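You operate a simulated robot arm through the tools that you are given. There is no shell and no other tool. Be economical: measure what you need, move in short steps, check, and stop when the job is done.

Carry out the task below with a simulated robot arm. There is one attempt and no reset: what you move stays moved.

TASK
Take the wooden block and leave it on the green sheet.
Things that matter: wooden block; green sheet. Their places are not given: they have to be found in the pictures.

It is judged by the outcome, as a careful person would: the job done as asked, and still so three seconds after it is handed in. It fails if anything else is knocked over, pushed out of place, dropped, spilled or broken.

THE ROBOT
A 7-joint arm with a two-finger parallel gripper, fixed in place. Base frame: the origin is at the foot of the arm, x ahead of it, y to its left, z up; the work surface is at about z = 760. Lengths are in mm, angles in degrees, forces in N, time in s.
With the tool pointing down near the work surface it reaches from about 300 to 700 mm from the base axis. Its first joint turns from -66.0 to 66.0 degrees. Payload 1.57 kg.
Tool frame: the origin (TCP) lies between the finger pads and is the grasp point; the fingertips stand 30 mm ahead of it; z points along the fingers, y is the line along which they close. The gripper opens to 110 mm. The fingers are 24 mm wide and 12 mm thick; the gripper's body (48 by 112 mm) begins 78 mm behind the TCP.
Orientation is that of the tool frame in the base frame, as a unit quaternion [x, y, z, w]. With the fingers straight down and closing along the base's y, the tool's x points along the base's -x, its y along +y and its z along -z.

THE INTERFACE
- The arm moves only by the tool apply_moves. Its argument "plan" is a list of rows, each a list of 7 numbers: the shift along the tool's x, y, z in cm, then the turn, a rotation vector about the tool's x, y, z in rad, then the gripper command, from -1 (shut) to 1 (fully open), values between in proportion. In form: [[x, y, z, ax, ay, az, grip], ...]. A call has 1 to 12 rows; each row is the pose to reach, as a shift and turn from the pose commanded when the call began, along the tool's axes at that moment. A row lasts 0.2 s, in which the tool goes at most 50 mm and 8.6 degrees; a call with a longer step from one row to the next is refused whole, and so is a gripper value outside its range. A pose out of reach is approached as far as the arm can. The call stops where the force on the tool passes 40 N (or 10 N more than at its start, if that is more) or the arm is blocked; 0.2 s more then pass. The fingers move at their own pace (about 108 mm/s each) and stop on an object; they squeeze with about 22 N. The grip force told is the motor's: it shows also when the fingers shut on nothing. Time passes only in rows, and 0.2 s behind the last, so rows that repeat a pose let the fingers close. It gives the time, the measured TCP pose, the force on the tool (base axes), the opening and the grip force at its end, in the units of the frame above (readings bear some noise), and new pictures: "views" is both (left out), scene, wrist or none.
- Cameras (640 x 400 px; columns grow to the right, rows downward): "scene" is fixed at [180.9, -422.7, 1386.7]; the picture's right is [0.48, -0.88, 0.00], its down [-0.64, -0.35, -0.69] and it looks along [0.60, 0.33, -0.73] (base axes); focal length 312 px, centre (320, 200). "wrist" rides on the gripper at [-36, 0, -80] in the tool frame; the picture's right is [0.00, -1.00, 0.00], its down [0.97, 0.00, -0.24] and it looks along [0.24, 0.00, 0.97] (tool axes); focal length 218 px, centre (320, 200).
- measure_at(camera, pixels): for up to 12 pixels [column, row] of the newest picture of that camera ("zoom" is the newest enlarged one), the place [x, y, z] in the base frame of the surface seen there, good to about 2 mm. No time passes.
- close_up(camera, box): a new picture of the part [left, top, right, bottom] of that camera's present view, enlarged. No time passes.
- finish_job(): hands the job in; it is judged then, once.

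Work in short steps. Measure before you move; look again where a grasp or a placing could have gone wrong, and mend it. You have 60 turns and 120 pictures in all, the two below and enlarged ones among them. Open the gripper and draw the arm clear of the work before you hand the job in, unless the task says otherwise; then end with one line.

The tools are called after "Call:" by a JSON object that holds its "fn" and its "kwargs". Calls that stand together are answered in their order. apply_moves: Moves the arm, as the interface text tells. Its arguments: {"type":"object","properties":{"plan":{"type":"array","items":{"type":"array","items":{"type":"number"}}},"views":{"type":"string","enum":["both","scene","wrist","none"]}},"required":["plan"]} The other tools are called the same way: measure_at (camera, pixels) gives the place of the surface under pixels of a picture; close_up (camera, box) takes an enlarged picture of a part of a camera's view; finish_job () hands the job in.

At the start:

```text
t: 0.0
eef_pos: [435.7, -214.4, 1049.9]
orientation: [0.0, 1.0, -0.001, 0.0]
wrist_force: [0.1, 0.2, -0.3]
finger_gap: 110.0
grasp_force: 0.0
```

scene: 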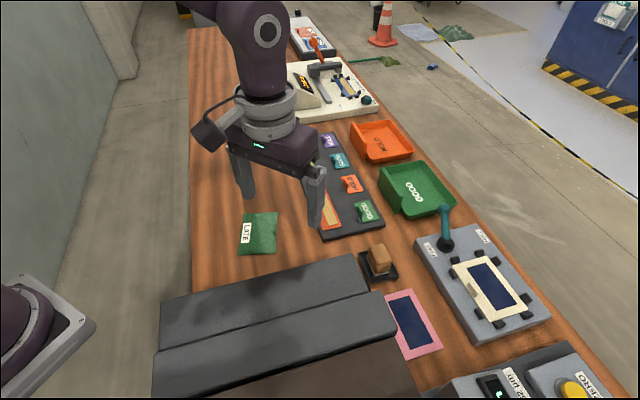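
wrist: 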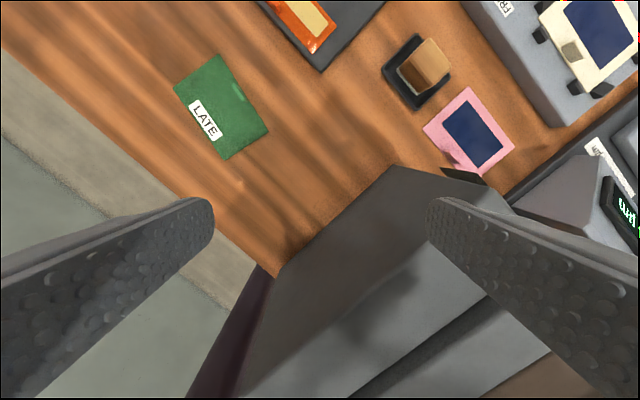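

The wooden block seems to be at scene (380,257), on a black tray; the green sheet with "LATE" at (260,233). I'll take enlarged views to check.

Call:
{"fn": "close_up", "kwargs": {"camera": "wrist", "box": [340, 0, 540, 125]}}

Call:
{"fn": "close_up", "kwargs": {"camera": "scene", "box": [220, 180, 460, 330]}}

Call:
{"fn": "measure_at", "kwargs": {"camera": "wrist", "pixels": [[427, 38], [450, 70], [402, 68], [420, 93], [420, 75], [175, 92], [218, 55], [268, 130], [227, 159], [222, 105], [400, 50], [415, 103]]}}

```text
3.20 times, centred on (440, 62) of wrist
```

zoom: 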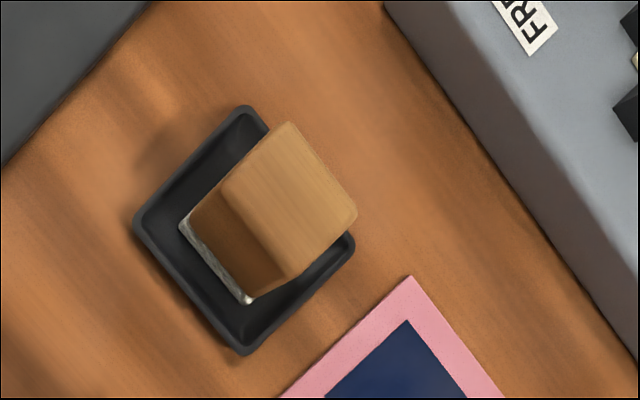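

```text
2.67 times, centred on (340, 255) of scene
```

zoom: 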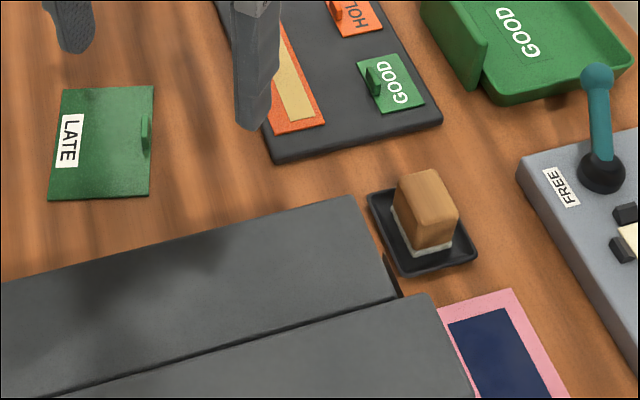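

```text
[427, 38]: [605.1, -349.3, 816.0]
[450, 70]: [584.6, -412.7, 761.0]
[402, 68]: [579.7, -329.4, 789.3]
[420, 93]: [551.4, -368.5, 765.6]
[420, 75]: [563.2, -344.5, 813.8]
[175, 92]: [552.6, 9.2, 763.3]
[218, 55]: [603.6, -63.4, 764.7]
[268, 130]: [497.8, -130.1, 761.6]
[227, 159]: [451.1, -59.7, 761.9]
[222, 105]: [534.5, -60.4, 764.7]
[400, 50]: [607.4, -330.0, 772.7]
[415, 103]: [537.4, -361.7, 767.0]
```

Block top is about z 815, sheet about z 764. I'll measure the block's top corners precisely, along with the dark box beside it.

Call:
{"fn": "measure_at", "kwargs": {"camera": "wrist", "pixels": [[430, 40], [449, 66], [431, 85], [411, 58], [430, 62], [395, 172], [450, 190], [300, 260], [400, 250], [386, 68], [416, 108], [470, 180]]}}

Call:
{"fn": "close_up", "kwargs": {"camera": "wrist", "box": [140, 30, 300, 130]}}

```text
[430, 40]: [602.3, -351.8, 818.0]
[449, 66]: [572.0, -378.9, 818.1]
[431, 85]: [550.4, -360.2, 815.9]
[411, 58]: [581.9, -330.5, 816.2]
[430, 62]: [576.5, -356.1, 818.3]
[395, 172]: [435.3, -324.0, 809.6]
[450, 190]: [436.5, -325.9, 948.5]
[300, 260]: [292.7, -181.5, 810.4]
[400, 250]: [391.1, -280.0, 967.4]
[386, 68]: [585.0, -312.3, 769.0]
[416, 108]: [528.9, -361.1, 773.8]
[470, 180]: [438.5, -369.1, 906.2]
```

```text
4.00 times, centred on (220, 80) of wrist
```

zoom: 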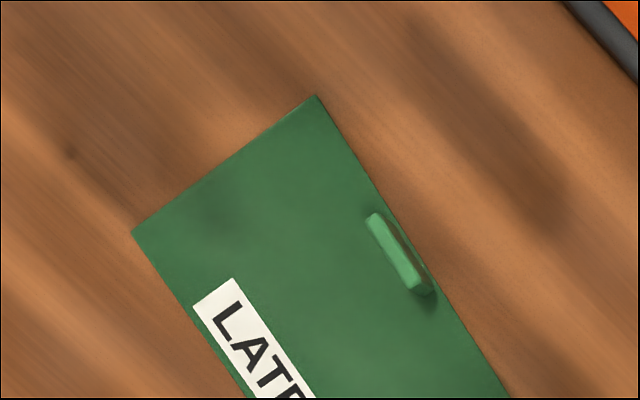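

A tall structure stands at x<437, up to about z 967, so I'll check its top and the lever's height before travelling.

Call:
{"fn": "measure_at", "kwargs": {"camera": "scene", "pixels": [[360, 265], [370, 305], [385, 300], [270, 340], [300, 380], [445, 208], [447, 240], [180, 300], [370, 200], [340, 220], [255, 233], [430, 250]]}}

```text
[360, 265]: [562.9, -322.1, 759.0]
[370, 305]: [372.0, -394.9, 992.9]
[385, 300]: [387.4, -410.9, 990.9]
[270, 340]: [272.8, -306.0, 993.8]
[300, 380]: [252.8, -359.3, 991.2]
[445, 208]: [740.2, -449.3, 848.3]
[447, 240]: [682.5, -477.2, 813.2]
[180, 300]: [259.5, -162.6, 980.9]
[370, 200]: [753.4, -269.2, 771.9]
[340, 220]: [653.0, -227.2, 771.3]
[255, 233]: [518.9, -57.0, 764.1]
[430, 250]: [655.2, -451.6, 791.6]
```

Structure top is about 993; my fingertips are at 1020. I'll go forward past it first, then sideways over the block, turning 44° to line up with its narrow side.

Call:
{"fn": "apply_moves", "kwargs": {"plan": [[-4, 0, 0, 0, 0, 0, 0.5], [-8, 0, 0, 0, 0, -0.12, 0.5], [-12, -1, 0, 0, 0, -0.26, 0.5], [-14, -5, 0, 0, 0, -0.39, 0.5], [-14, -9, 0, 0, 0, -0.52, 0.5], [-14, -12, 0, 0, 0, -0.65, 0.5], [-14, -14.1, 0, 0, 0, -0.77, 0.5], [-14, -14.1, 0, 0, 0, -0.77, 0.5]]}}

```text
t: 1.8
eef_pos: [555.1, -344.1, 1048.6]
orientation: [-0.376, 0.927, 0.0, 0.0]
wrist_force: [-0.5, 0.2, -0.8]
finger_gap: 82.5
grasp_force: 0.0
out of reach, approached as far as the arm can: row 6, 7, 8
```

scene: 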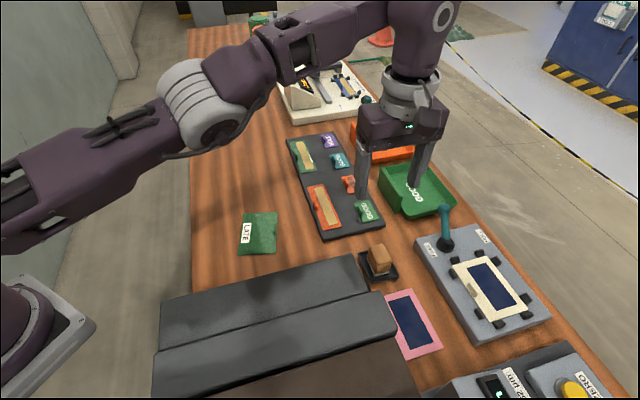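
wrist: 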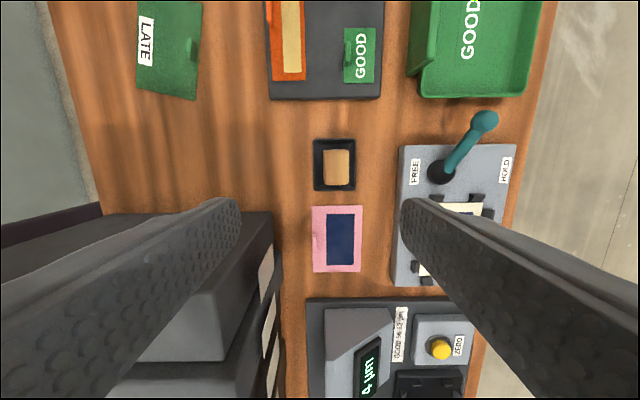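

Well aligned. I'll measure the block in detail from here.

Call:
{"fn": "close_up", "kwargs": {"camera": "wrist", "box": [286, 130, 382, 190]}}

Call:
{"fn": "measure_at", "kwargs": {"camera": "wrist", "pixels": [[327, 152], [347, 152], [328, 182], [348, 182], [338, 167], [315, 142], [353, 141], [316, 188], [354, 187], [420, 215]]}}

```text
6.67 times, centred on (334, 160) of wrist
```

zoom: 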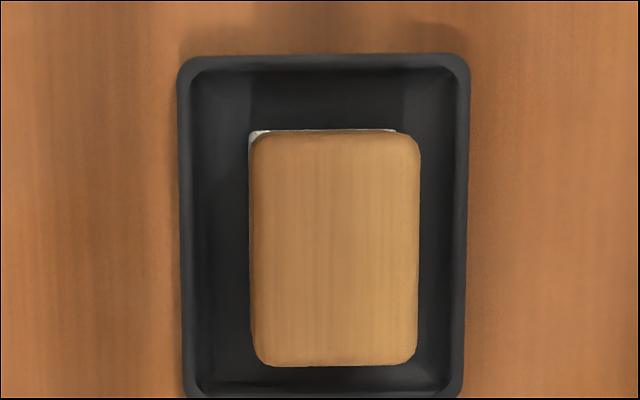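

```text
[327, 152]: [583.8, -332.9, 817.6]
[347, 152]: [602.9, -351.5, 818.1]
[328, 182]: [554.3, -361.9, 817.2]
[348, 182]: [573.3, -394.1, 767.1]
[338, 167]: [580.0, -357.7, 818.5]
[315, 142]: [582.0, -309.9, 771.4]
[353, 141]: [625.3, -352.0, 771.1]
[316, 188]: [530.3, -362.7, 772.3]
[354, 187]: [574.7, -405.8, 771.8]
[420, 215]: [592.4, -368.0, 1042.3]
```

Block centre is about (578.5, -356.5), top at 818, tray rim at 772, and the yaw matches. I'll descend part way and see where the arm settles.

Call:
{"fn": "apply_moves", "kwargs": {"plan": [[0, 0, 4, 0, 0, 0, 0.3], [0, 0, 8, 0, 0, 0, 0.3], [0, 0, 12, 0, 0, 0, 0.3], [0, 0, 12, 0, 0, 0, 0.3]]}}

```text
t: 2.8
eef_pos: [554.3, -344.6, 927.2]
orientation: [-0.376, 0.927, -0.001, 0.0]
wrist_force: [-0.5, -0.2, -0.7]
finger_gap: 71.4
grasp_force: 0.1
out of reach, approached as far as the arm can: row 1
```

scene: 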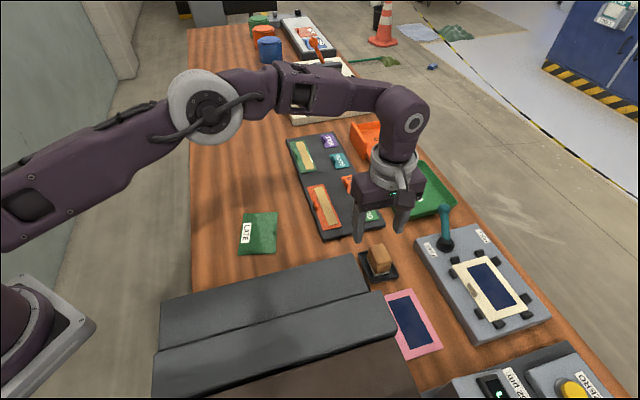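
wrist: 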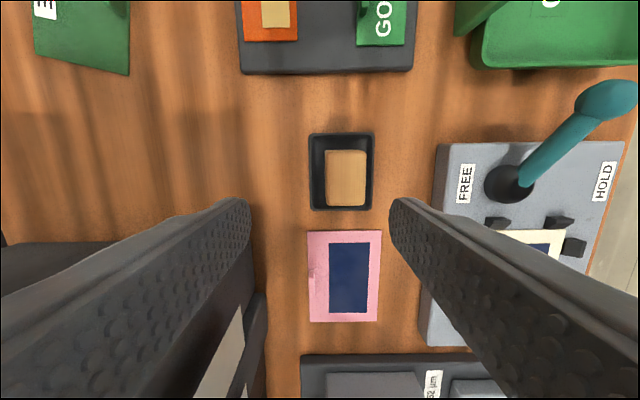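

The arm settled at (554,-345). The block is 25 mm along tool -y and 9 mm along tool -x, so I'll centre over it and drop to z about 870.

Call:
{"fn": "apply_moves", "kwargs": {"plan": [[-0.5, -1.3, 2, 0, 0, 0, 0.3], [-0.9, -2.54, 4, 0, 0, 0, 0.3], [-0.9, -2.54, 5.7, 0, 0, 0, 0.3], [-0.9, -2.54, 5.7, 0, 0, 0, 0.3]]}}

```text
t: 3.8
eef_pos: [568.9, -352.4, 870.3]
orientation: [-0.374, 0.927, 0.015, -0.013]
wrist_force: [0.0, -0.2, -0.6]
finger_gap: 71.2
grasp_force: 0.0
out of reach, approached as far as the arm can: row 2, 3
```

scene: 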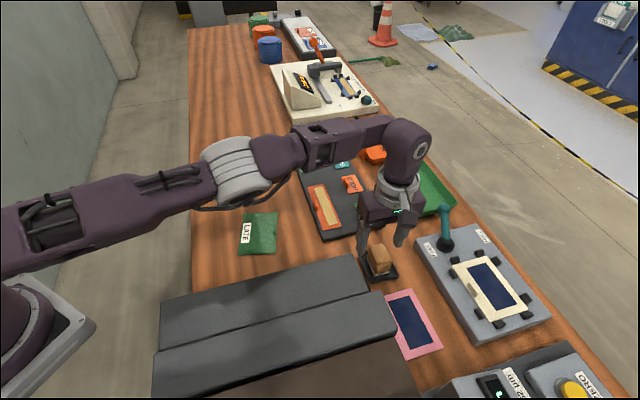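
wrist: 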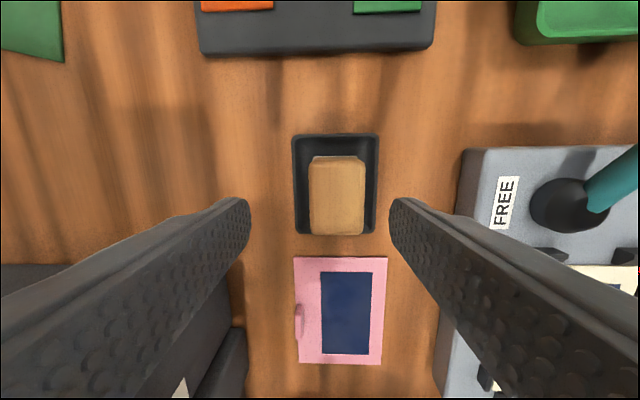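

Near the reach limit here (10 mm short, 2° tilt). Reach grows lower down, so I'll descend a bit while correcting tilt and offset; fingers still clear the block on both sides.

Call:
{"fn": "apply_moves", "kwargs": {"plan": [[0, 0, 1.5, 0.038, -0.013, 0, 0.3], [-0.2, -0.5, 3.0, 0.038, -0.013, 0, 0.3], [-0.4, -0.96, 3.3, 0.038, -0.013, 0, 0.3], [-0.4, -0.96, 3.3, 0.038, -0.013, 0, 0.3]]}}

```text
t: 4.8
eef_pos: [581.6, -352.4, 832.9]
orientation: [-0.38, 0.925, -0.003, 0.004]
wrist_force: [0.3, -0.1, 0.0]
finger_gap: 71.5
grasp_force: 0.0
out of reach, approached as far as the arm can: row 3
```

scene: 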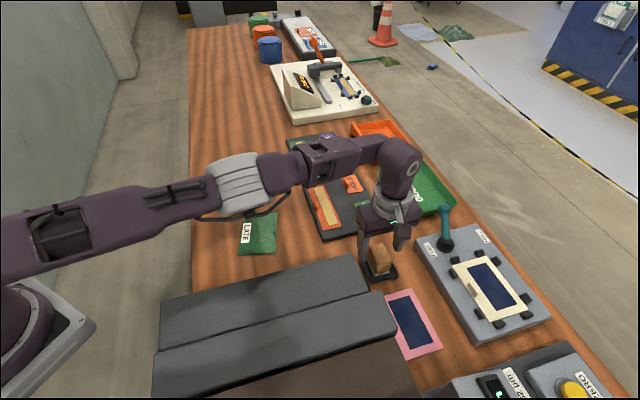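
wrist: 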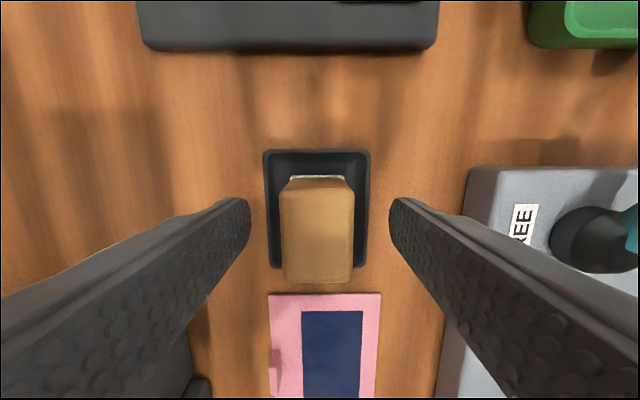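

Now nearly centred (block at col 317). Final: 5 mm along tool x, down to z about 808, then close.

Call:
{"fn": "apply_moves", "kwargs": {"plan": [[0.5, 0, 0.5, 0, 0, 0, 0.3], [0.5, 0, 1.5, 0, 0, 0, 0.3], [0.5, 0, 2.5, 0, 0, 0, 0.3], [0.5, 0, 2.5, 0, 0, 0, 0.3]]}}

```text
t: 5.8
eef_pos: [585.0, -362.2, 812.7]
orientation: [-0.376, 0.927, -0.017, 0.013]
wrist_force: [-0.2, -0.2, -0.4]
finger_gap: 71.7
grasp_force: 0.1
out of reach, approached as far as the arm can: row 1, 3, 4
```

scene: 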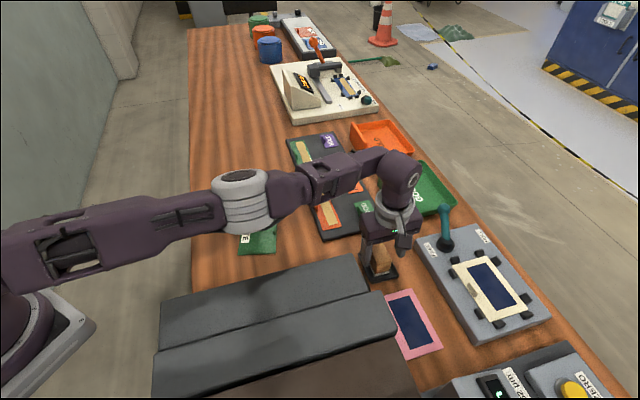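
wrist: 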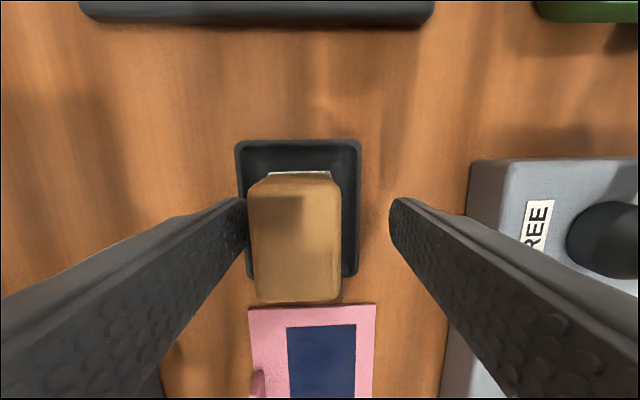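

It drifted outward (block at col 294, left of centre). I'll shift 8.6 mm along tool +y, take out the tilt, and stay just above the tray rim.

Call:
{"fn": "apply_moves", "kwargs": {"plan": [[0, 0.4, 0, -0.02, 0.005, 0, 0.3], [0.07, 0.86, 0, -0.041, 0.011, 0, 0.3], [0.07, 0.86, 0.3, -0.041, 0.011, 0, 0.3], [0.07, 0.86, 0.3, -0.041, 0.011, 0, 0.3]]}}

```text
t: 6.8
eef_pos: [577.9, -356.4, 810.0]
orientation: [-0.376, 0.927, 0.0, 0.001]
wrist_force: [0.6, 0.4, -0.5]
finger_gap: 71.6
grasp_force: 0.0
```

scene: 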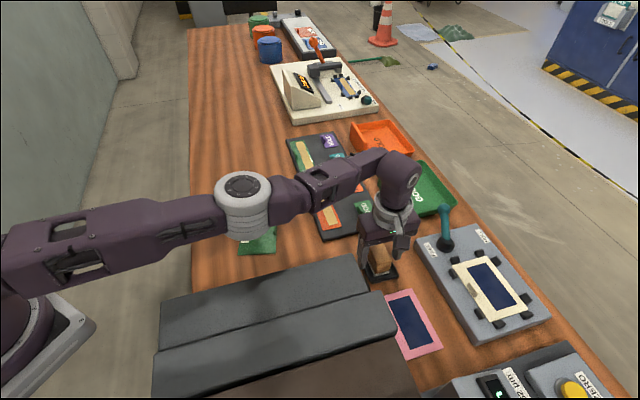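
wrist: 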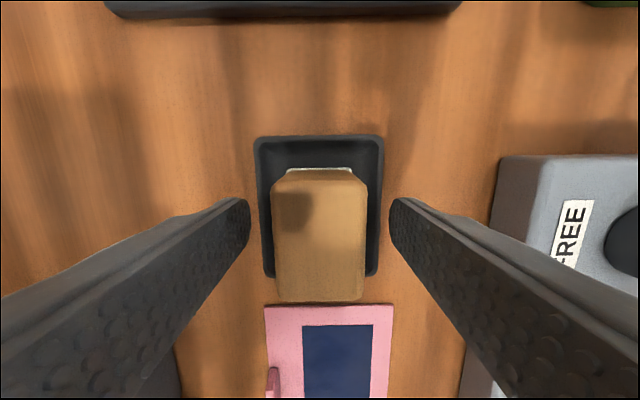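

Centred and vertical at (577.9, -356.4, 810). Closing.

Call:
{"fn": "apply_moves", "kwargs": {"plan": [[0, 0, 0.2, 0, 0, 0, -1], [0, 0, 0.2, 0, 0, 0, -1], [0, 0, 0.2, 0, 0, 0, -1], [0, 0, 0.2, 0, 0, 0, -1]], "views": "wrist"}}

```text
t: 7.8
eef_pos: [576.3, -355.9, 809.2]
orientation: [-0.376, 0.926, -0.001, 0.001]
wrist_force: [-1.1, 1.1, 10.5]
finger_gap: 35.4
grasp_force: 22.1
```

wrist: 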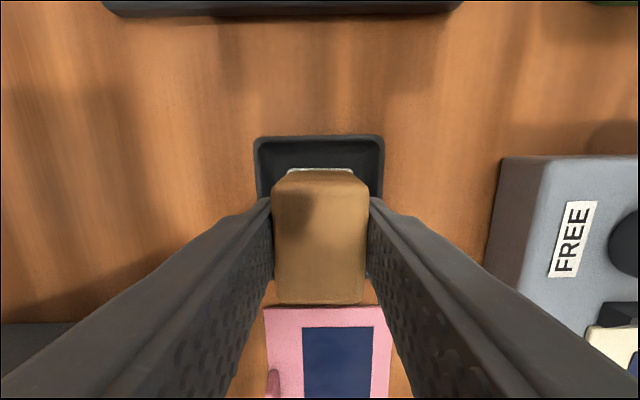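

Gripped (gap 35 mm, 22 N). Small lift to check the tray stays behind.

Call:
{"fn": "apply_moves", "kwargs": {"plan": [[0, 0, -0.5, 0, 0, 0, -1], [0, 0, -1.2, 0, 0, 0, -1], [0, 0.2, -2.2, 0, 0, 0, -1], [0, 0.4, -3.2, 0, 0, 0, -1], [0, 0.6, -4, 0, 0, 0, -1]]}}

```text
t: 9.0
eef_pos: [574.7, -352.6, 848.7]
orientation: [-0.375, 0.927, 0.002, 0.001]
wrist_force: [0.3, -0.1, -0.6]
finger_gap: 34.9
grasp_force: 22.3
```

scene: 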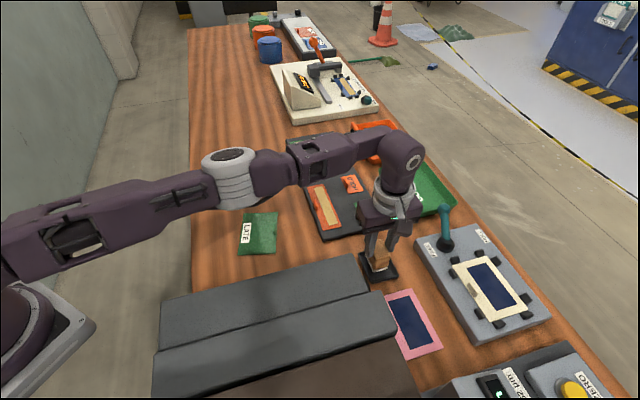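
wrist: 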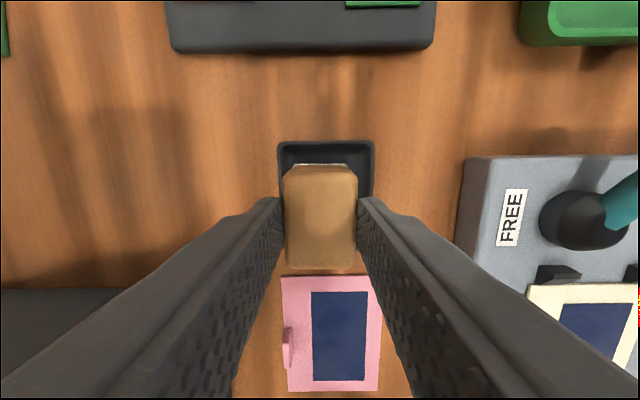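

Block held, tray left in place. The sheet spans (553,9), (604,-63), (498,-130), (451,-60); I aim for (521,-54), away from its tab near (548,-93), carrying the block at about z 880.

Call:
{"fn": "apply_moves", "kwargs": {"plan": [[0, 1, -2, 0, 0, 0, -1], [-1, 3, -3.2, 0, 0, 0, -1], [-3, 6, -3.2, 0, 0, 0, -1], [-5.5, 9, -3.2, 0, 0, 0, -1], [-8, 12, -3.2, 0, 0, 0, -1], [-10.5, 15, -3.2, 0, 0, 0, -1], [-13, 18, -3.2, 0, 0, 0, -1], [-15, 21, -3.2, 0, 0, 0, -1], [-16.3, 23.8, -3.2, 0, 0, 0, -1], [-16.86, 25.16, -3.2, 0, 0, 0, -1], [-16.86, 25.16, -3.2, 0, 0, 0, -1]]}}

```text
t: 11.3
eef_pos: [647.0, -158.7, 845.5]
orientation: [-0.472, 0.878, 0.073, 0.006]
wrist_force: [-0.5, 0.6, -0.3]
finger_gap: 35.2
grasp_force: 22.2
stopped in row 11: the force on the tool passed its limit (the readings are from after the stop); the commanded pose is now the measured one
out of reach, approached as far as the arm can: row 1, 2, 3, 4, 5, 6, 7, 8, 9, 10, 11
```

scene: 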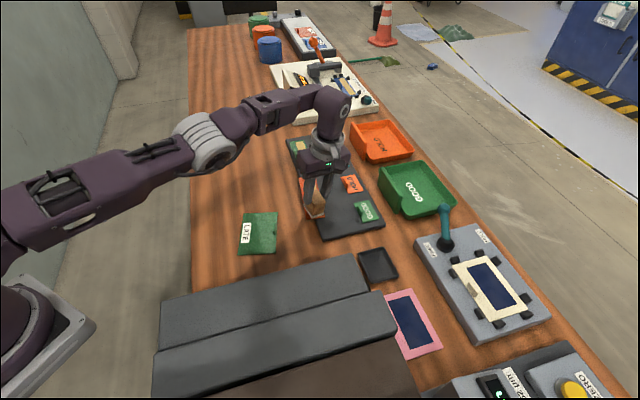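
wrist: 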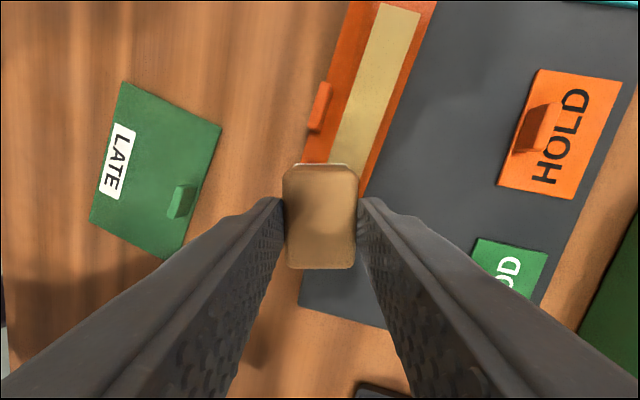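

The arm stopped at (647,-159,846), tilted about 8°; the block is still held and nothing appears disturbed. I'll straighten the tool and pull inward slowly.

Call:
{"fn": "apply_moves", "kwargs": {"plan": [[0, 0.8, -0.8, 0.02, 0.013, 0, -1], [0, 2, -1.5, 0.05, 0.033, 0, -1], [0, 3.2, -2.3, 0.08, 0.053, 0, -1], [0, 4.5, -2.3, 0.11, 0.07, 0, -1], [0, 5.85, -2.3, 0.122, 0.08, 0, -1], [0, 5.85, -2.3, 0.122, 0.08, 0, -1]]}}

```text
t: 12.7
eef_pos: [599.7, -131.6, 876.4]
orientation: [-0.473, 0.881, 0.002, -0.001]
wrist_force: [-0.9, 0.5, -0.9]
finger_gap: 34.9
grasp_force: 22.3
out of reach, approached as far as the arm can: row 1
```

scene: 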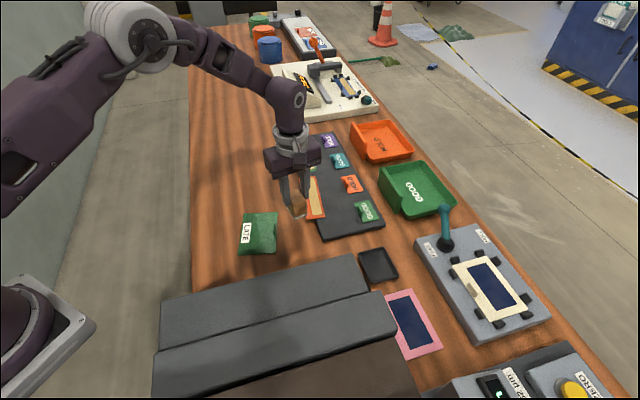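
wrist: 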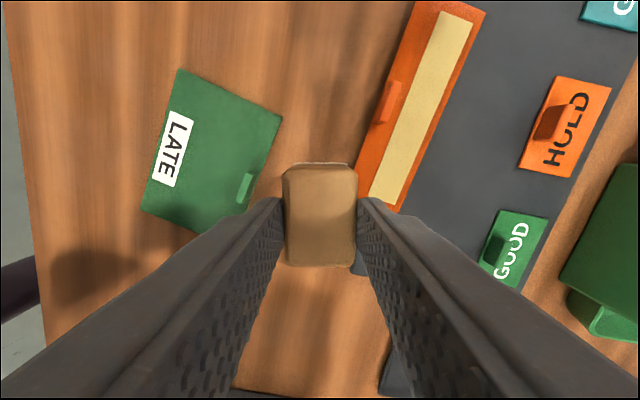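

Vertical now at (600,-132,876), block firm. Re-measuring the sheet and its tab.

Call:
{"fn": "measure_at", "kwargs": {"camera": "wrist", "pixels": [[182, 72], [279, 117], [145, 207], [244, 184], [240, 203], [210, 130], [205, 175], [200, 228], [250, 180]]}}

```text
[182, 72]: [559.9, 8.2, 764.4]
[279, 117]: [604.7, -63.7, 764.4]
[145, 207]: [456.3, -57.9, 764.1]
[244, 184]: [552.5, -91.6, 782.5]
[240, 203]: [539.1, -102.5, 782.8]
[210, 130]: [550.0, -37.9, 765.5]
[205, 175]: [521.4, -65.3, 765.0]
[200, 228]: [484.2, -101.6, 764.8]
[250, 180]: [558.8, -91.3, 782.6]
```

The tab is 18 mm tall at (549,-95). I'll go to (520,-48) at z 845 with the block aligned to the sheet (yaw 32°), leaving clearance to the tab.

Call:
{"fn": "apply_moves", "kwargs": {"plan": [[-0.3, 1.3, 0, 0, 0, 0.05, -1], [-0.7, 3.2, 0, 0, 0, 0.13, -1], [-1.2, 5.2, 0, 0, 0, 0.22, -1], [-1.7, 7.4, 0.5, 0, 0, 0.3, -1], [-2.2, 9.6, 1.5, 0, 0, 0.38, -1], [-2.56, 11.26, 2.6, 0, 0, 0.43, -1], [-2.56, 11.26, 3.1, 0, 0, 0.43, -1], [-2.56, 11.26, 3.1, 0, 0, 0.43, -1]]}}

```text
t: 14.5
eef_pos: [519.6, -47.3, 845.2]
orientation: [-0.274, 0.962, 0.001, -0.002]
wrist_force: [0.1, 1.0, -0.9]
finger_gap: 35.3
grasp_force: 22.0
```

scene: 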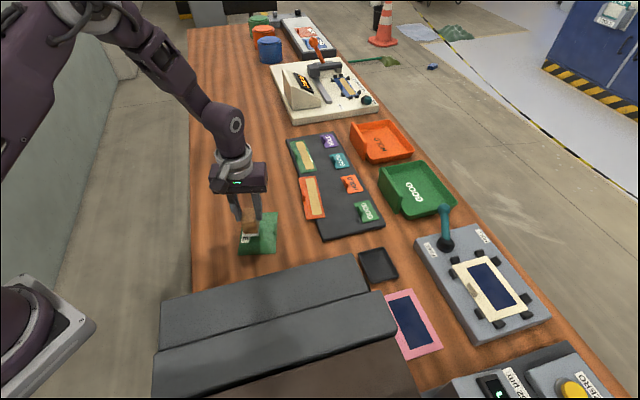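
wrist: 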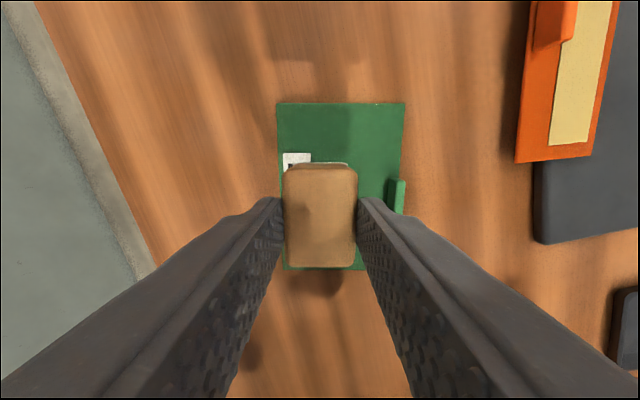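

Positioned above the sheet. However, the orange card on the board appears shifted from before; I'll deal with it after placing. Lowering the block now until contact.

Call:
{"fn": "apply_moves", "kwargs": {"plan": [[0, 0, 1, 0, 0, 0, -1], [0, 0, 2, 0, 0, 0, -1], [0, 0, 2.8, 0, 0, 0, -1], [0, 0, 3.3, 0, 0, 0, -1], [0, 0, 3.5, 0, 0, 0, -1], [0, 0, 3.6, 0, 0, 0, -1]], "views": "wrist"}}

Call:
{"fn": "close_up", "kwargs": {"camera": "scene", "box": [220, 120, 412, 240]}}

```text
t: 15.8
eef_pos: [521.1, -49.6, 813.0]
orientation: [-0.274, 0.962, 0.001, -0.001]
wrist_force: [-3.6, 0.7, 17.2]
finger_gap: 35.3
grasp_force: 22.2
stopped in row 6: the force on the tool passed its limit (the readings are from after the stop); the commanded pose is now the measured one
```

wrist: 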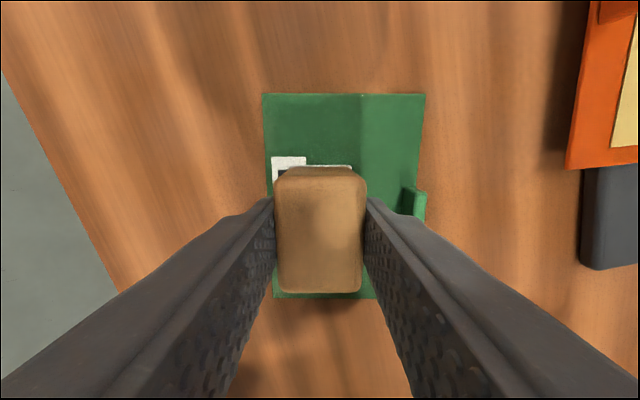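

```text
3.33 times, centred on (316, 180) of scene
```

zoom: 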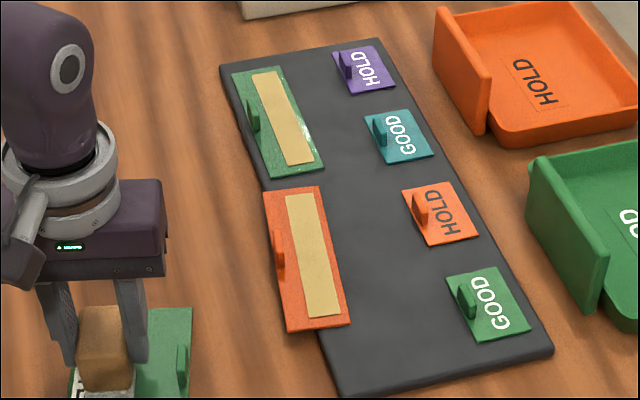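

Block is in contact with the sheet (17 N). Opening slightly, since the tab is close on the right, then looking.

Call:
{"fn": "apply_moves", "kwargs": {"plan": [[0, 0, -0.1, 0, 0, 0, -0.15], [0, 0, -0.1, 0, 0, 0, -0.1], [0, 0, -0.1, 0, 0, 0, -0.1], [0, 0, -2, 0, 0, 0, -0.1], [0, 0, -5, 0, 0, 0, -0.1], [0, 0, -9, 0, 0, 0, -0.1], [0, 0, -9, 0, 0, 0, -0.1]]}}

```text
t: 17.4
eef_pos: [523.9, -47.3, 901.3]
orientation: [-0.274, 0.962, 0.0, -0.001]
wrist_force: [-0.1, -1.0, 0.3]
finger_gap: 49.6
grasp_force: 0.1
```

scene: 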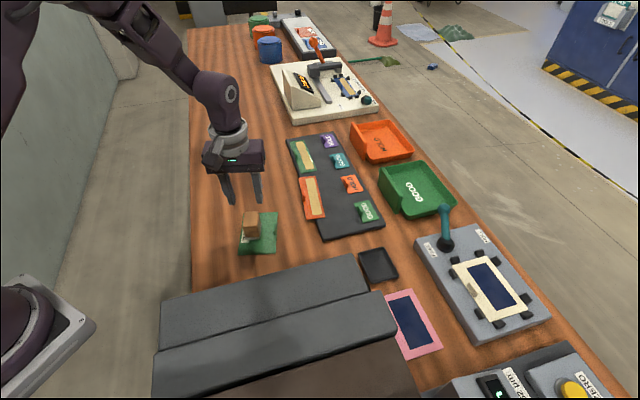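
wrist: 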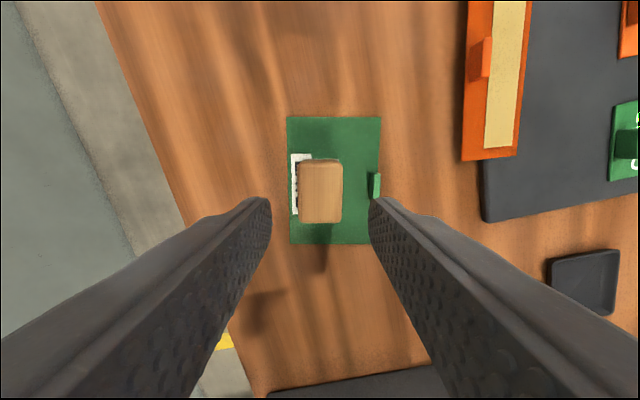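

Block sits squarely on the sheet. Now checking the orange card against the original picture, using the same enlargement box as at the start.

Call:
{"fn": "close_up", "kwargs": {"camera": "scene", "box": [220, 180, 460, 330]}}

Call:
{"fn": "close_up", "kwargs": {"camera": "scene", "box": [270, 120, 398, 200]}}

Call:
{"fn": "close_up", "kwargs": {"camera": "scene", "box": [280, 160, 392, 240]}}

```text
2.67 times, centred on (340, 255) of scene
```

zoom: 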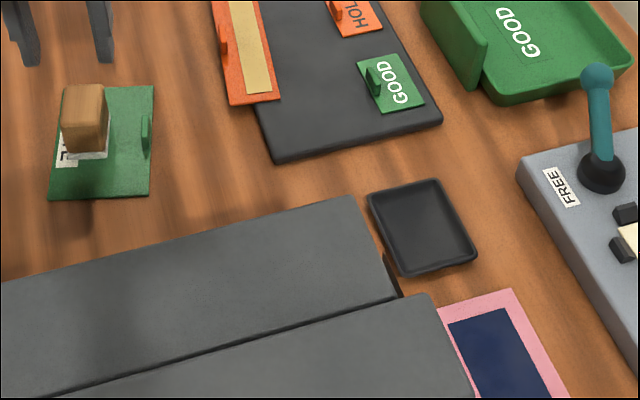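

```text
5.00 times, centred on (334, 160) of scene
```

zoom: 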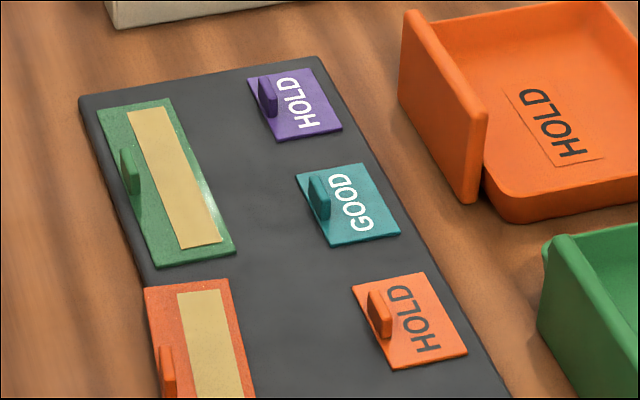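

```text
5.00 times, centred on (336, 200) of scene
```

zoom: 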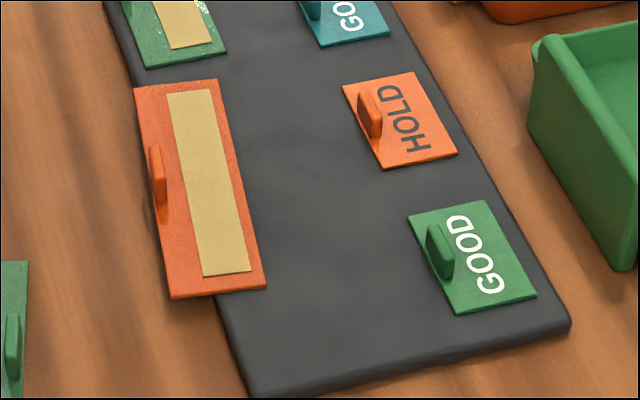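

The orange card did get pushed about 45 mm (bottom corners moved from zoom (275,135)/(327,123) to (230,105)/(281,98)). I'll restore it by its tab; measuring its present place and the board.

Call:
{"fn": "measure_at", "kwargs": {"camera": "zoom", "pixels": [[137, 92], [214, 83], [174, 292], [262, 284], [155, 152], [164, 200], [157, 175], [222, 318], [250, 385], [560, 320], [300, 250], [161, 215]]}}

Call:
{"fn": "measure_at", "kwargs": {"camera": "wrist", "pixels": [[467, 3], [464, 157], [514, 153], [524, 5], [486, 40], [475, 76], [482, 55], [484, 165], [487, 217], [600, 195], [487, 78], [491, 40]]}}

Call:
{"fn": "close_up", "kwargs": {"camera": "wrist", "box": [430, 0, 590, 100]}}

```text
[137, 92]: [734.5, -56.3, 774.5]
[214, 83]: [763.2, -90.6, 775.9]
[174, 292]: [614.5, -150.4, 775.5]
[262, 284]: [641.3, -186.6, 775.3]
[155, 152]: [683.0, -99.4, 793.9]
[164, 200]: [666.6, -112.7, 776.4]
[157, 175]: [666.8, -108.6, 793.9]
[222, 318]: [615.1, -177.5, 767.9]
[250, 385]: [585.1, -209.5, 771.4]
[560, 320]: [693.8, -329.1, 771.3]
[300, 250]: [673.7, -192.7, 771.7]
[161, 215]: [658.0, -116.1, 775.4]
```

```text
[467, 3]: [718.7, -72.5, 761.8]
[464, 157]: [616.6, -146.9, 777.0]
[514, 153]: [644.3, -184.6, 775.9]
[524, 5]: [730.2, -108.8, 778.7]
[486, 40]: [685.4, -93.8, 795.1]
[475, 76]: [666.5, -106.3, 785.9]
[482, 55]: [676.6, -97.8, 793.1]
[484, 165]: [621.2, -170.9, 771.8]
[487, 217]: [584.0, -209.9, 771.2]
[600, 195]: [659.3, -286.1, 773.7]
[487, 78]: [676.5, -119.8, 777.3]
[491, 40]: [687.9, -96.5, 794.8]
```

```text
4.00 times, centred on (510, 50) of wrist
```

zoom: 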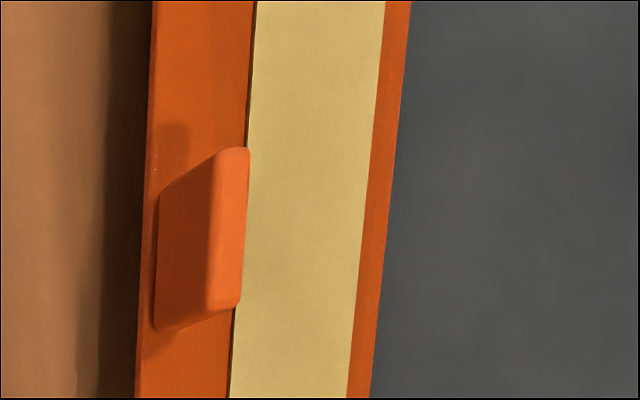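

Card now: near-left corner (615,-150), yaw 38°; originally (599.5,-204.5), yaw 44.6°. Its tab (z 777–795) can be gripped, so I'll measure it finely.

Call:
{"fn": "measure_at", "kwargs": {"camera": "zoom", "pixels": [[228, 160], [226, 228], [222, 295], [240, 228], [214, 228], [180, 250], [160, 320], [145, 250], [385, 228], [165, 200], [236, 155], [232, 300]]}}

```text
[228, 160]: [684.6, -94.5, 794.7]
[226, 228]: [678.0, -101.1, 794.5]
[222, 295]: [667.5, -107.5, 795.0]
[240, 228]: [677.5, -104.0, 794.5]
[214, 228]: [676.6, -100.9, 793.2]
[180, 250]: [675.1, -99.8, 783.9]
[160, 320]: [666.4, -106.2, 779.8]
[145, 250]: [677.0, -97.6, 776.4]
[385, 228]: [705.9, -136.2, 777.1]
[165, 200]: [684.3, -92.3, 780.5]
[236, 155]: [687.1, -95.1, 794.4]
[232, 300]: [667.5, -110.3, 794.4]
```

Tab centre (677,-102.3), top 795, aligned at 37.8°. It's at 684 mm radius, so I'll approach tilted 12° about the closing axis to gain reach, staging at z about 862.

Call:
{"fn": "apply_moves", "kwargs": {"plan": [[-1, -1.4, 0, 0, -0.03, -0.015, -0.1], [-2.6, -3.5, 0, -0.002, -0.07, -0.035, -0.1], [-4.3, -5.8, 0.3, -0.005, -0.11, -0.055, -0.1], [-6, -8, 1, -0.007, -0.15, -0.075, -0.1], [-7.6, -10, 2, -0.009, -0.18, -0.09, -0.1], [-8.8, -11.7, 3, -0.011, -0.21, -0.105, -0.1], [-9.63, -12.75, 3.9, -0.011, -0.21, -0.105, -0.1], [-9.63, -12.75, 3.9, -0.011, -0.21, -0.105, -0.1]]}}

```text
t: 19.2
eef_pos: [669.6, -107.0, 861.1]
orientation: [-0.323, 0.941, 0.035, 0.099]
wrist_force: [0.3, -1.4, -0.4]
finger_gap: 49.7
grasp_force: 0.0
```

scene: 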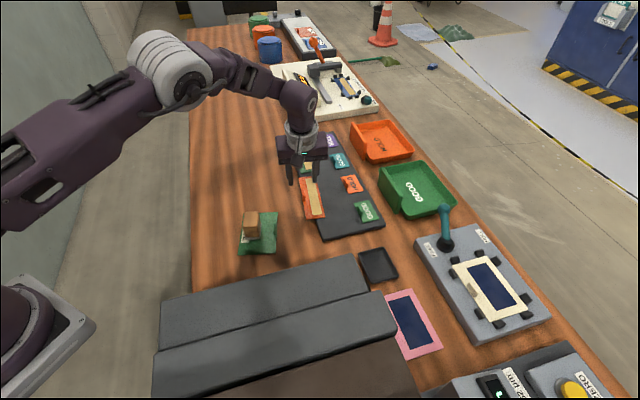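
wrist: 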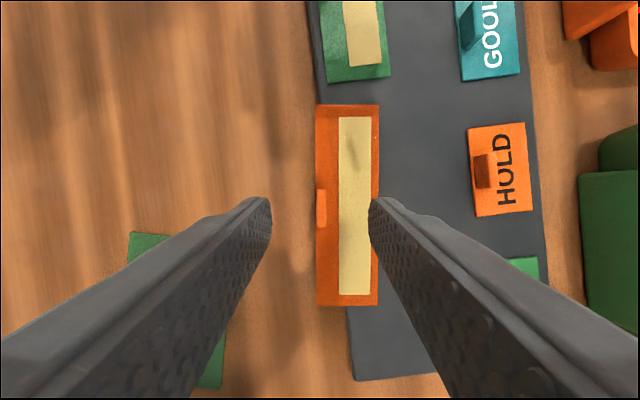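

Tab is centred between the fingers (col 321). Descending to about z 813, then closing.

Call:
{"fn": "apply_moves", "kwargs": {"plan": [[0.1, -0.05, 1.2, 0, 0, 0, -0.1], [0.3, -0.1, 2.5, 0, 0, 0, -0.2], [0.5, -0.1, 3.8, 0, 0, 0, -0.3], [0.66, -0.1, 4.7, 0, 0, 0, -0.4], [0.66, -0.1, 4.8, 0, 0, 0, -0.5]]}}

```text
t: 20.4
eef_pos: [673.5, -105.0, 814.3]
orientation: [-0.323, 0.941, 0.035, 0.098]
wrist_force: [-0.2, 0.1, -0.3]
finger_gap: 27.7
grasp_force: 0.0
```

scene: 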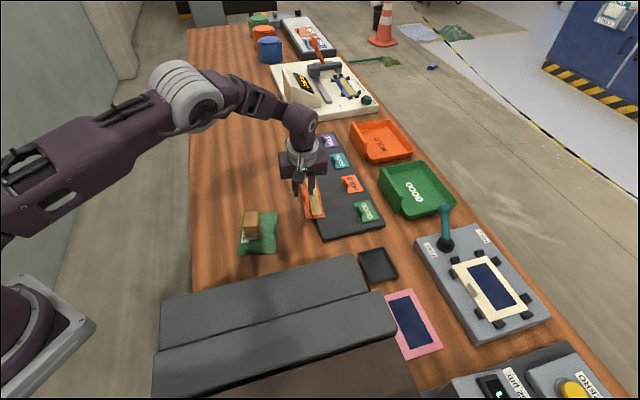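
wrist: 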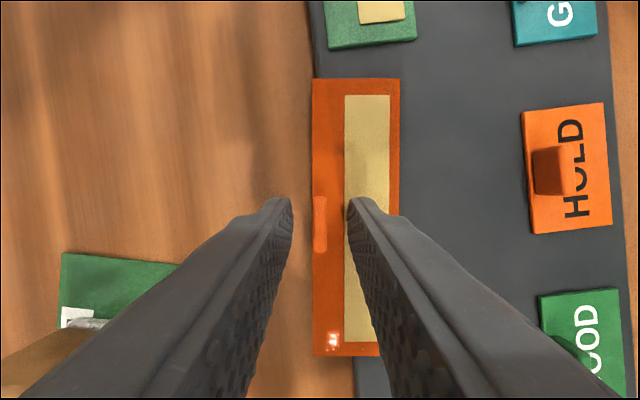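

Tab lies between the fingers. Closing on it.

Call:
{"fn": "apply_moves", "kwargs": {"plan": [[0, 0, 0, 0, 0, 0, -0.8], [0, 0, 0, 0, 0, 0, -1], [0, 0, 0, 0, 0, 0, -1]], "views": "wrist"}}

```text
t: 21.2
eef_pos: [675.0, -105.1, 814.1]
orientation: [-0.323, 0.941, 0.035, 0.098]
wrist_force: [0.3, 0.1, 1.7]
finger_gap: 5.6
grasp_force: 22.0
```

wrist: 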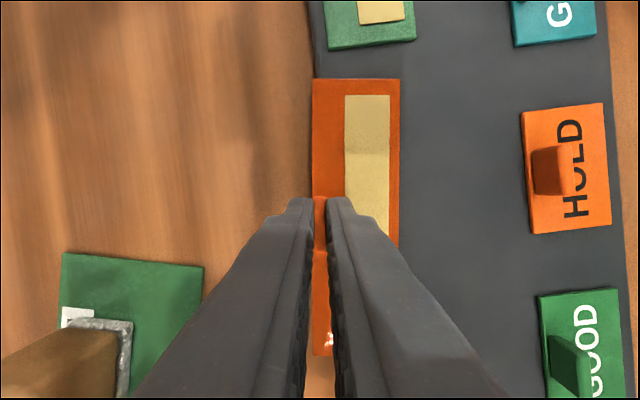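

Tab held (5.6 mm). Lifting 6 mm and moving the card back by (-20.5,-48.5) mm with a 6.8° turn.

Call:
{"fn": "apply_moves", "kwargs": {"plan": [[-0.06, 0, -0.3, 0, 0, 0, -1], [-0.12, 0, -0.6, 0, 0, 0, -1], [0.6, -0.4, -0.75, -0.004, 0, -0.02, -1], [1.6, -1.0, -0.97, -0.009, 0, -0.045, -1], [2.7, -1.6, -1.2, -0.015, 0, -0.072, -1], [3.7, -2.2, -1.4, -0.021, 0, -0.097, -1], [4.37, -2.57, -1.55, -0.025, 0, -0.117, -1], [4.37, -2.57, -1.55, -0.025, 0, -0.117, -1]]}}

Call:
{"fn": "close_up", "kwargs": {"camera": "scene", "box": [220, 180, 460, 330]}}

```text
t: 23.1
eef_pos: [653.1, -153.4, 820.3]
orientation: [-0.379, 0.92, 0.039, 0.096]
wrist_force: [-0.1, 0.8, 0.2]
finger_gap: 5.8
grasp_force: 22.3
```

scene: 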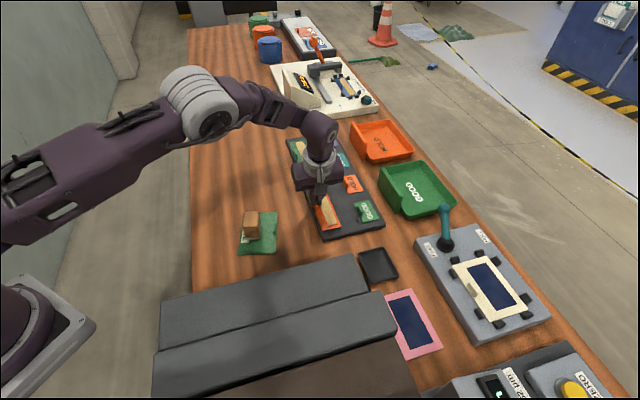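
wrist: 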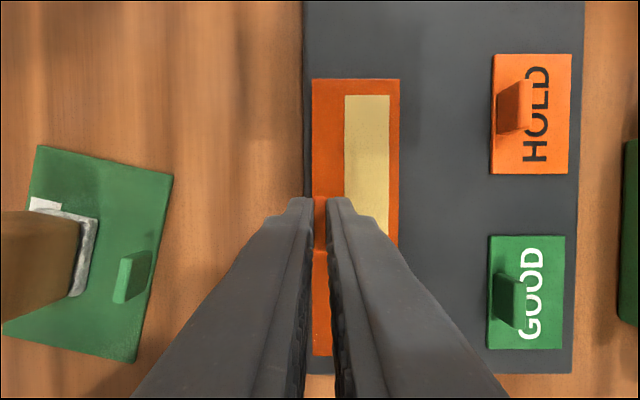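

```text
2.67 times, centred on (340, 255) of scene
```

zoom: 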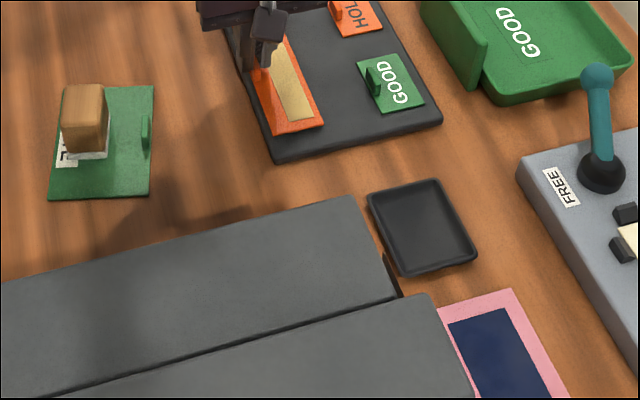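

Card is parallel to the board again. Lowering it so that it rests, then comparing with the original before release.

Call:
{"fn": "apply_moves", "kwargs": {"plan": [[0.05, 0, 0.25, 0, 0, 0, -1], [0.1, 0, 0.48, 0, 0, 0, -1], [0.1, 0, 0.48, 0, 0, 0, -1]], "views": "none"}}

Call:
{"fn": "close_up", "kwargs": {"camera": "scene", "box": [220, 180, 460, 330]}}

```text
t: 23.9
eef_pos: [652.9, -152.9, 813.9]
orientation: [-0.378, 0.92, 0.041, 0.097]
wrist_force: [0.3, -0.3, 0.0]
finger_gap: 5.9
grasp_force: 21.5
```

```text
2.67 times, centred on (340, 255) of scene
```

zoom: 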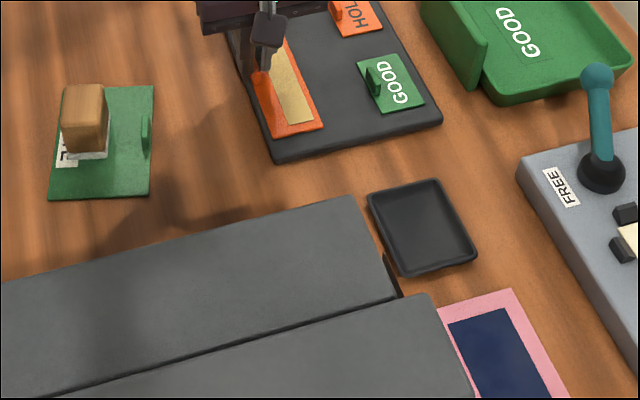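

Corners are at (275,138)/(323,127) against the original (275,135)/(327,123): about 4 mm short in +x. Nudging it.

Call:
{"fn": "apply_moves", "kwargs": {"plan": [[0, 0, -0.2, 0, 0, 0, -1], [-0.15, -0.15, -0.15, 0, 0, 0, -1], [-0.3, -0.3, -0.1, 0, 0, 0, -1], [-0.3, -0.3, 0.1, 0, 0, 0, -1], [-0.3, -0.3, 0.1, 0, 0, 0, -1]], "views": "none"}}

Call:
{"fn": "close_up", "kwargs": {"camera": "scene", "box": [220, 180, 460, 330]}}

```text
t: 25.1
eef_pos: [657.6, -152.8, 813.7]
orientation: [-0.378, 0.92, 0.041, 0.097]
wrist_force: [0.9, -0.3, 0.4]
finger_gap: 5.8
grasp_force: 22.0
```

```text
2.67 times, centred on (340, 255) of scene
```

zoom: 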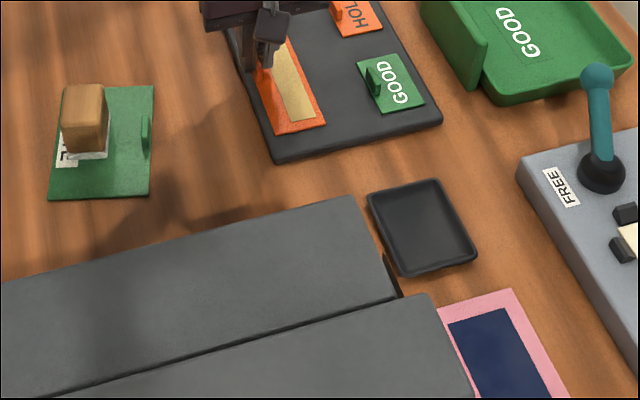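

Card matches its original place now ((277,135)/(326,124)). Releasing and backing straight out along the tool axis.

Call:
{"fn": "apply_moves", "kwargs": {"plan": [[0, 0, 0, 0, 0, 0, -0.7], [0, 0, 0, 0, 0, 0, -0.5], [0, 0, 0, 0, 0, 0, -0.4], [0, 0, -2, 0, 0, 0, -0.4], [0, 0, -5, 0, 0, 0, -0.4], [0, 0, -9, 0, 0, 0, -0.4], [0, 0, -12, 0, 0, 0, -0.4], [0, 0, -12, 0, 0, 0, -0.4]]}}

Call:
{"fn": "close_up", "kwargs": {"camera": "scene", "box": [220, 180, 460, 330]}}

```text
t: 26.9
eef_pos: [639.3, -170.9, 932.7]
orientation: [-0.378, 0.92, 0.04, 0.096]
wrist_force: [-0.2, 0.0, -0.1]
finger_gap: 32.9
grasp_force: 0.0
```

scene: 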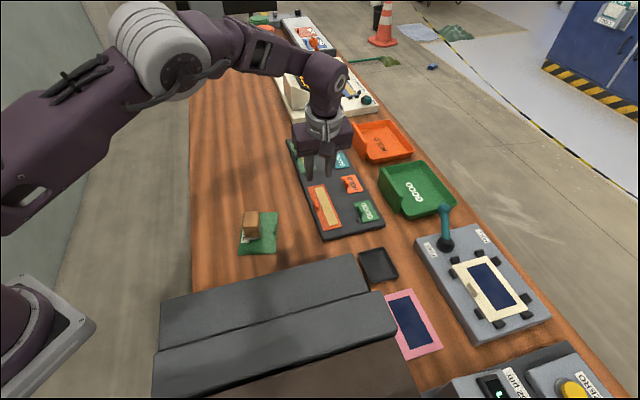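
wrist: 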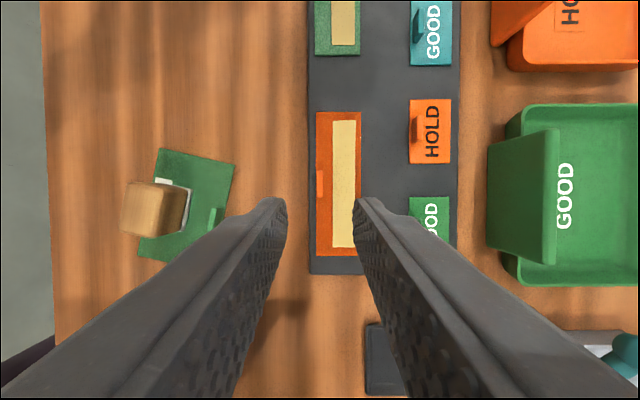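

```text
2.67 times, centred on (340, 255) of scene
```

zoom: 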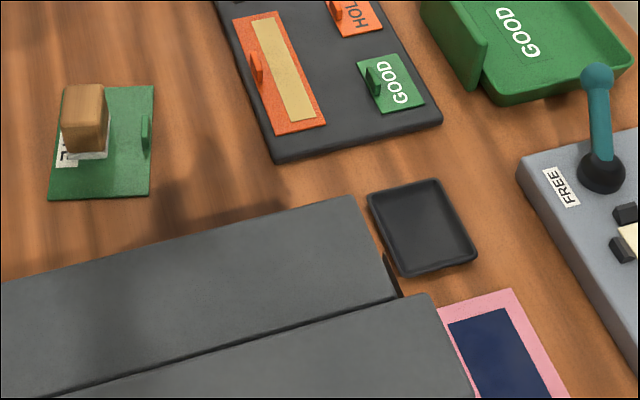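

The card is back flush on the board, the tray is unmoved, and the block stands on the green sheet. Opening fully and drawing clear.

Call:
{"fn": "apply_moves", "kwargs": {"plan": [[0, 0, -1, 0, 0, 0, 0], [0, 0, -3, 0, 0, 0, 0.5], [0, 0, -5, 0, 0, 0, 1], [0, 0, -6, 0, 0, 0, 1], [0, 0, -6, 0, 0, 0, 1]], "views": "scene"}}

```text
t: 28.1
eef_pos: [632.2, -179.1, 991.7]
orientation: [-0.378, 0.92, 0.041, 0.097]
wrist_force: [0.1, 0.6, -0.2]
finger_gap: 109.8
grasp_force: 0.1
```

scene: 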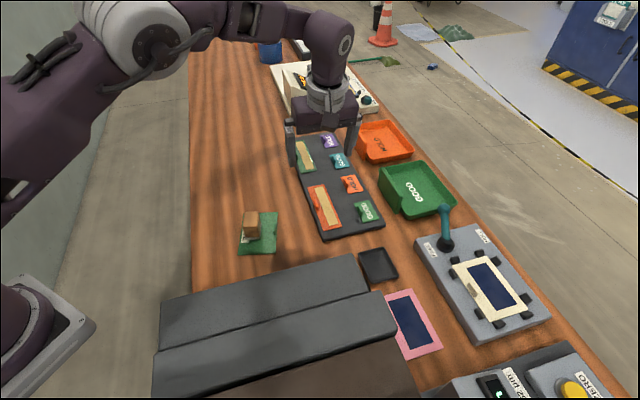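

Call:
{"fn": "finish_job", "kwargs": {}}

```text
The job is handed in.
```

The wooden block is standing on the green sheet and the arm is clear, but on the way I pushed the orange card on the board about 45 mm; I put it back by its tab to within about 2 mm of its original place, judged from the pictures.
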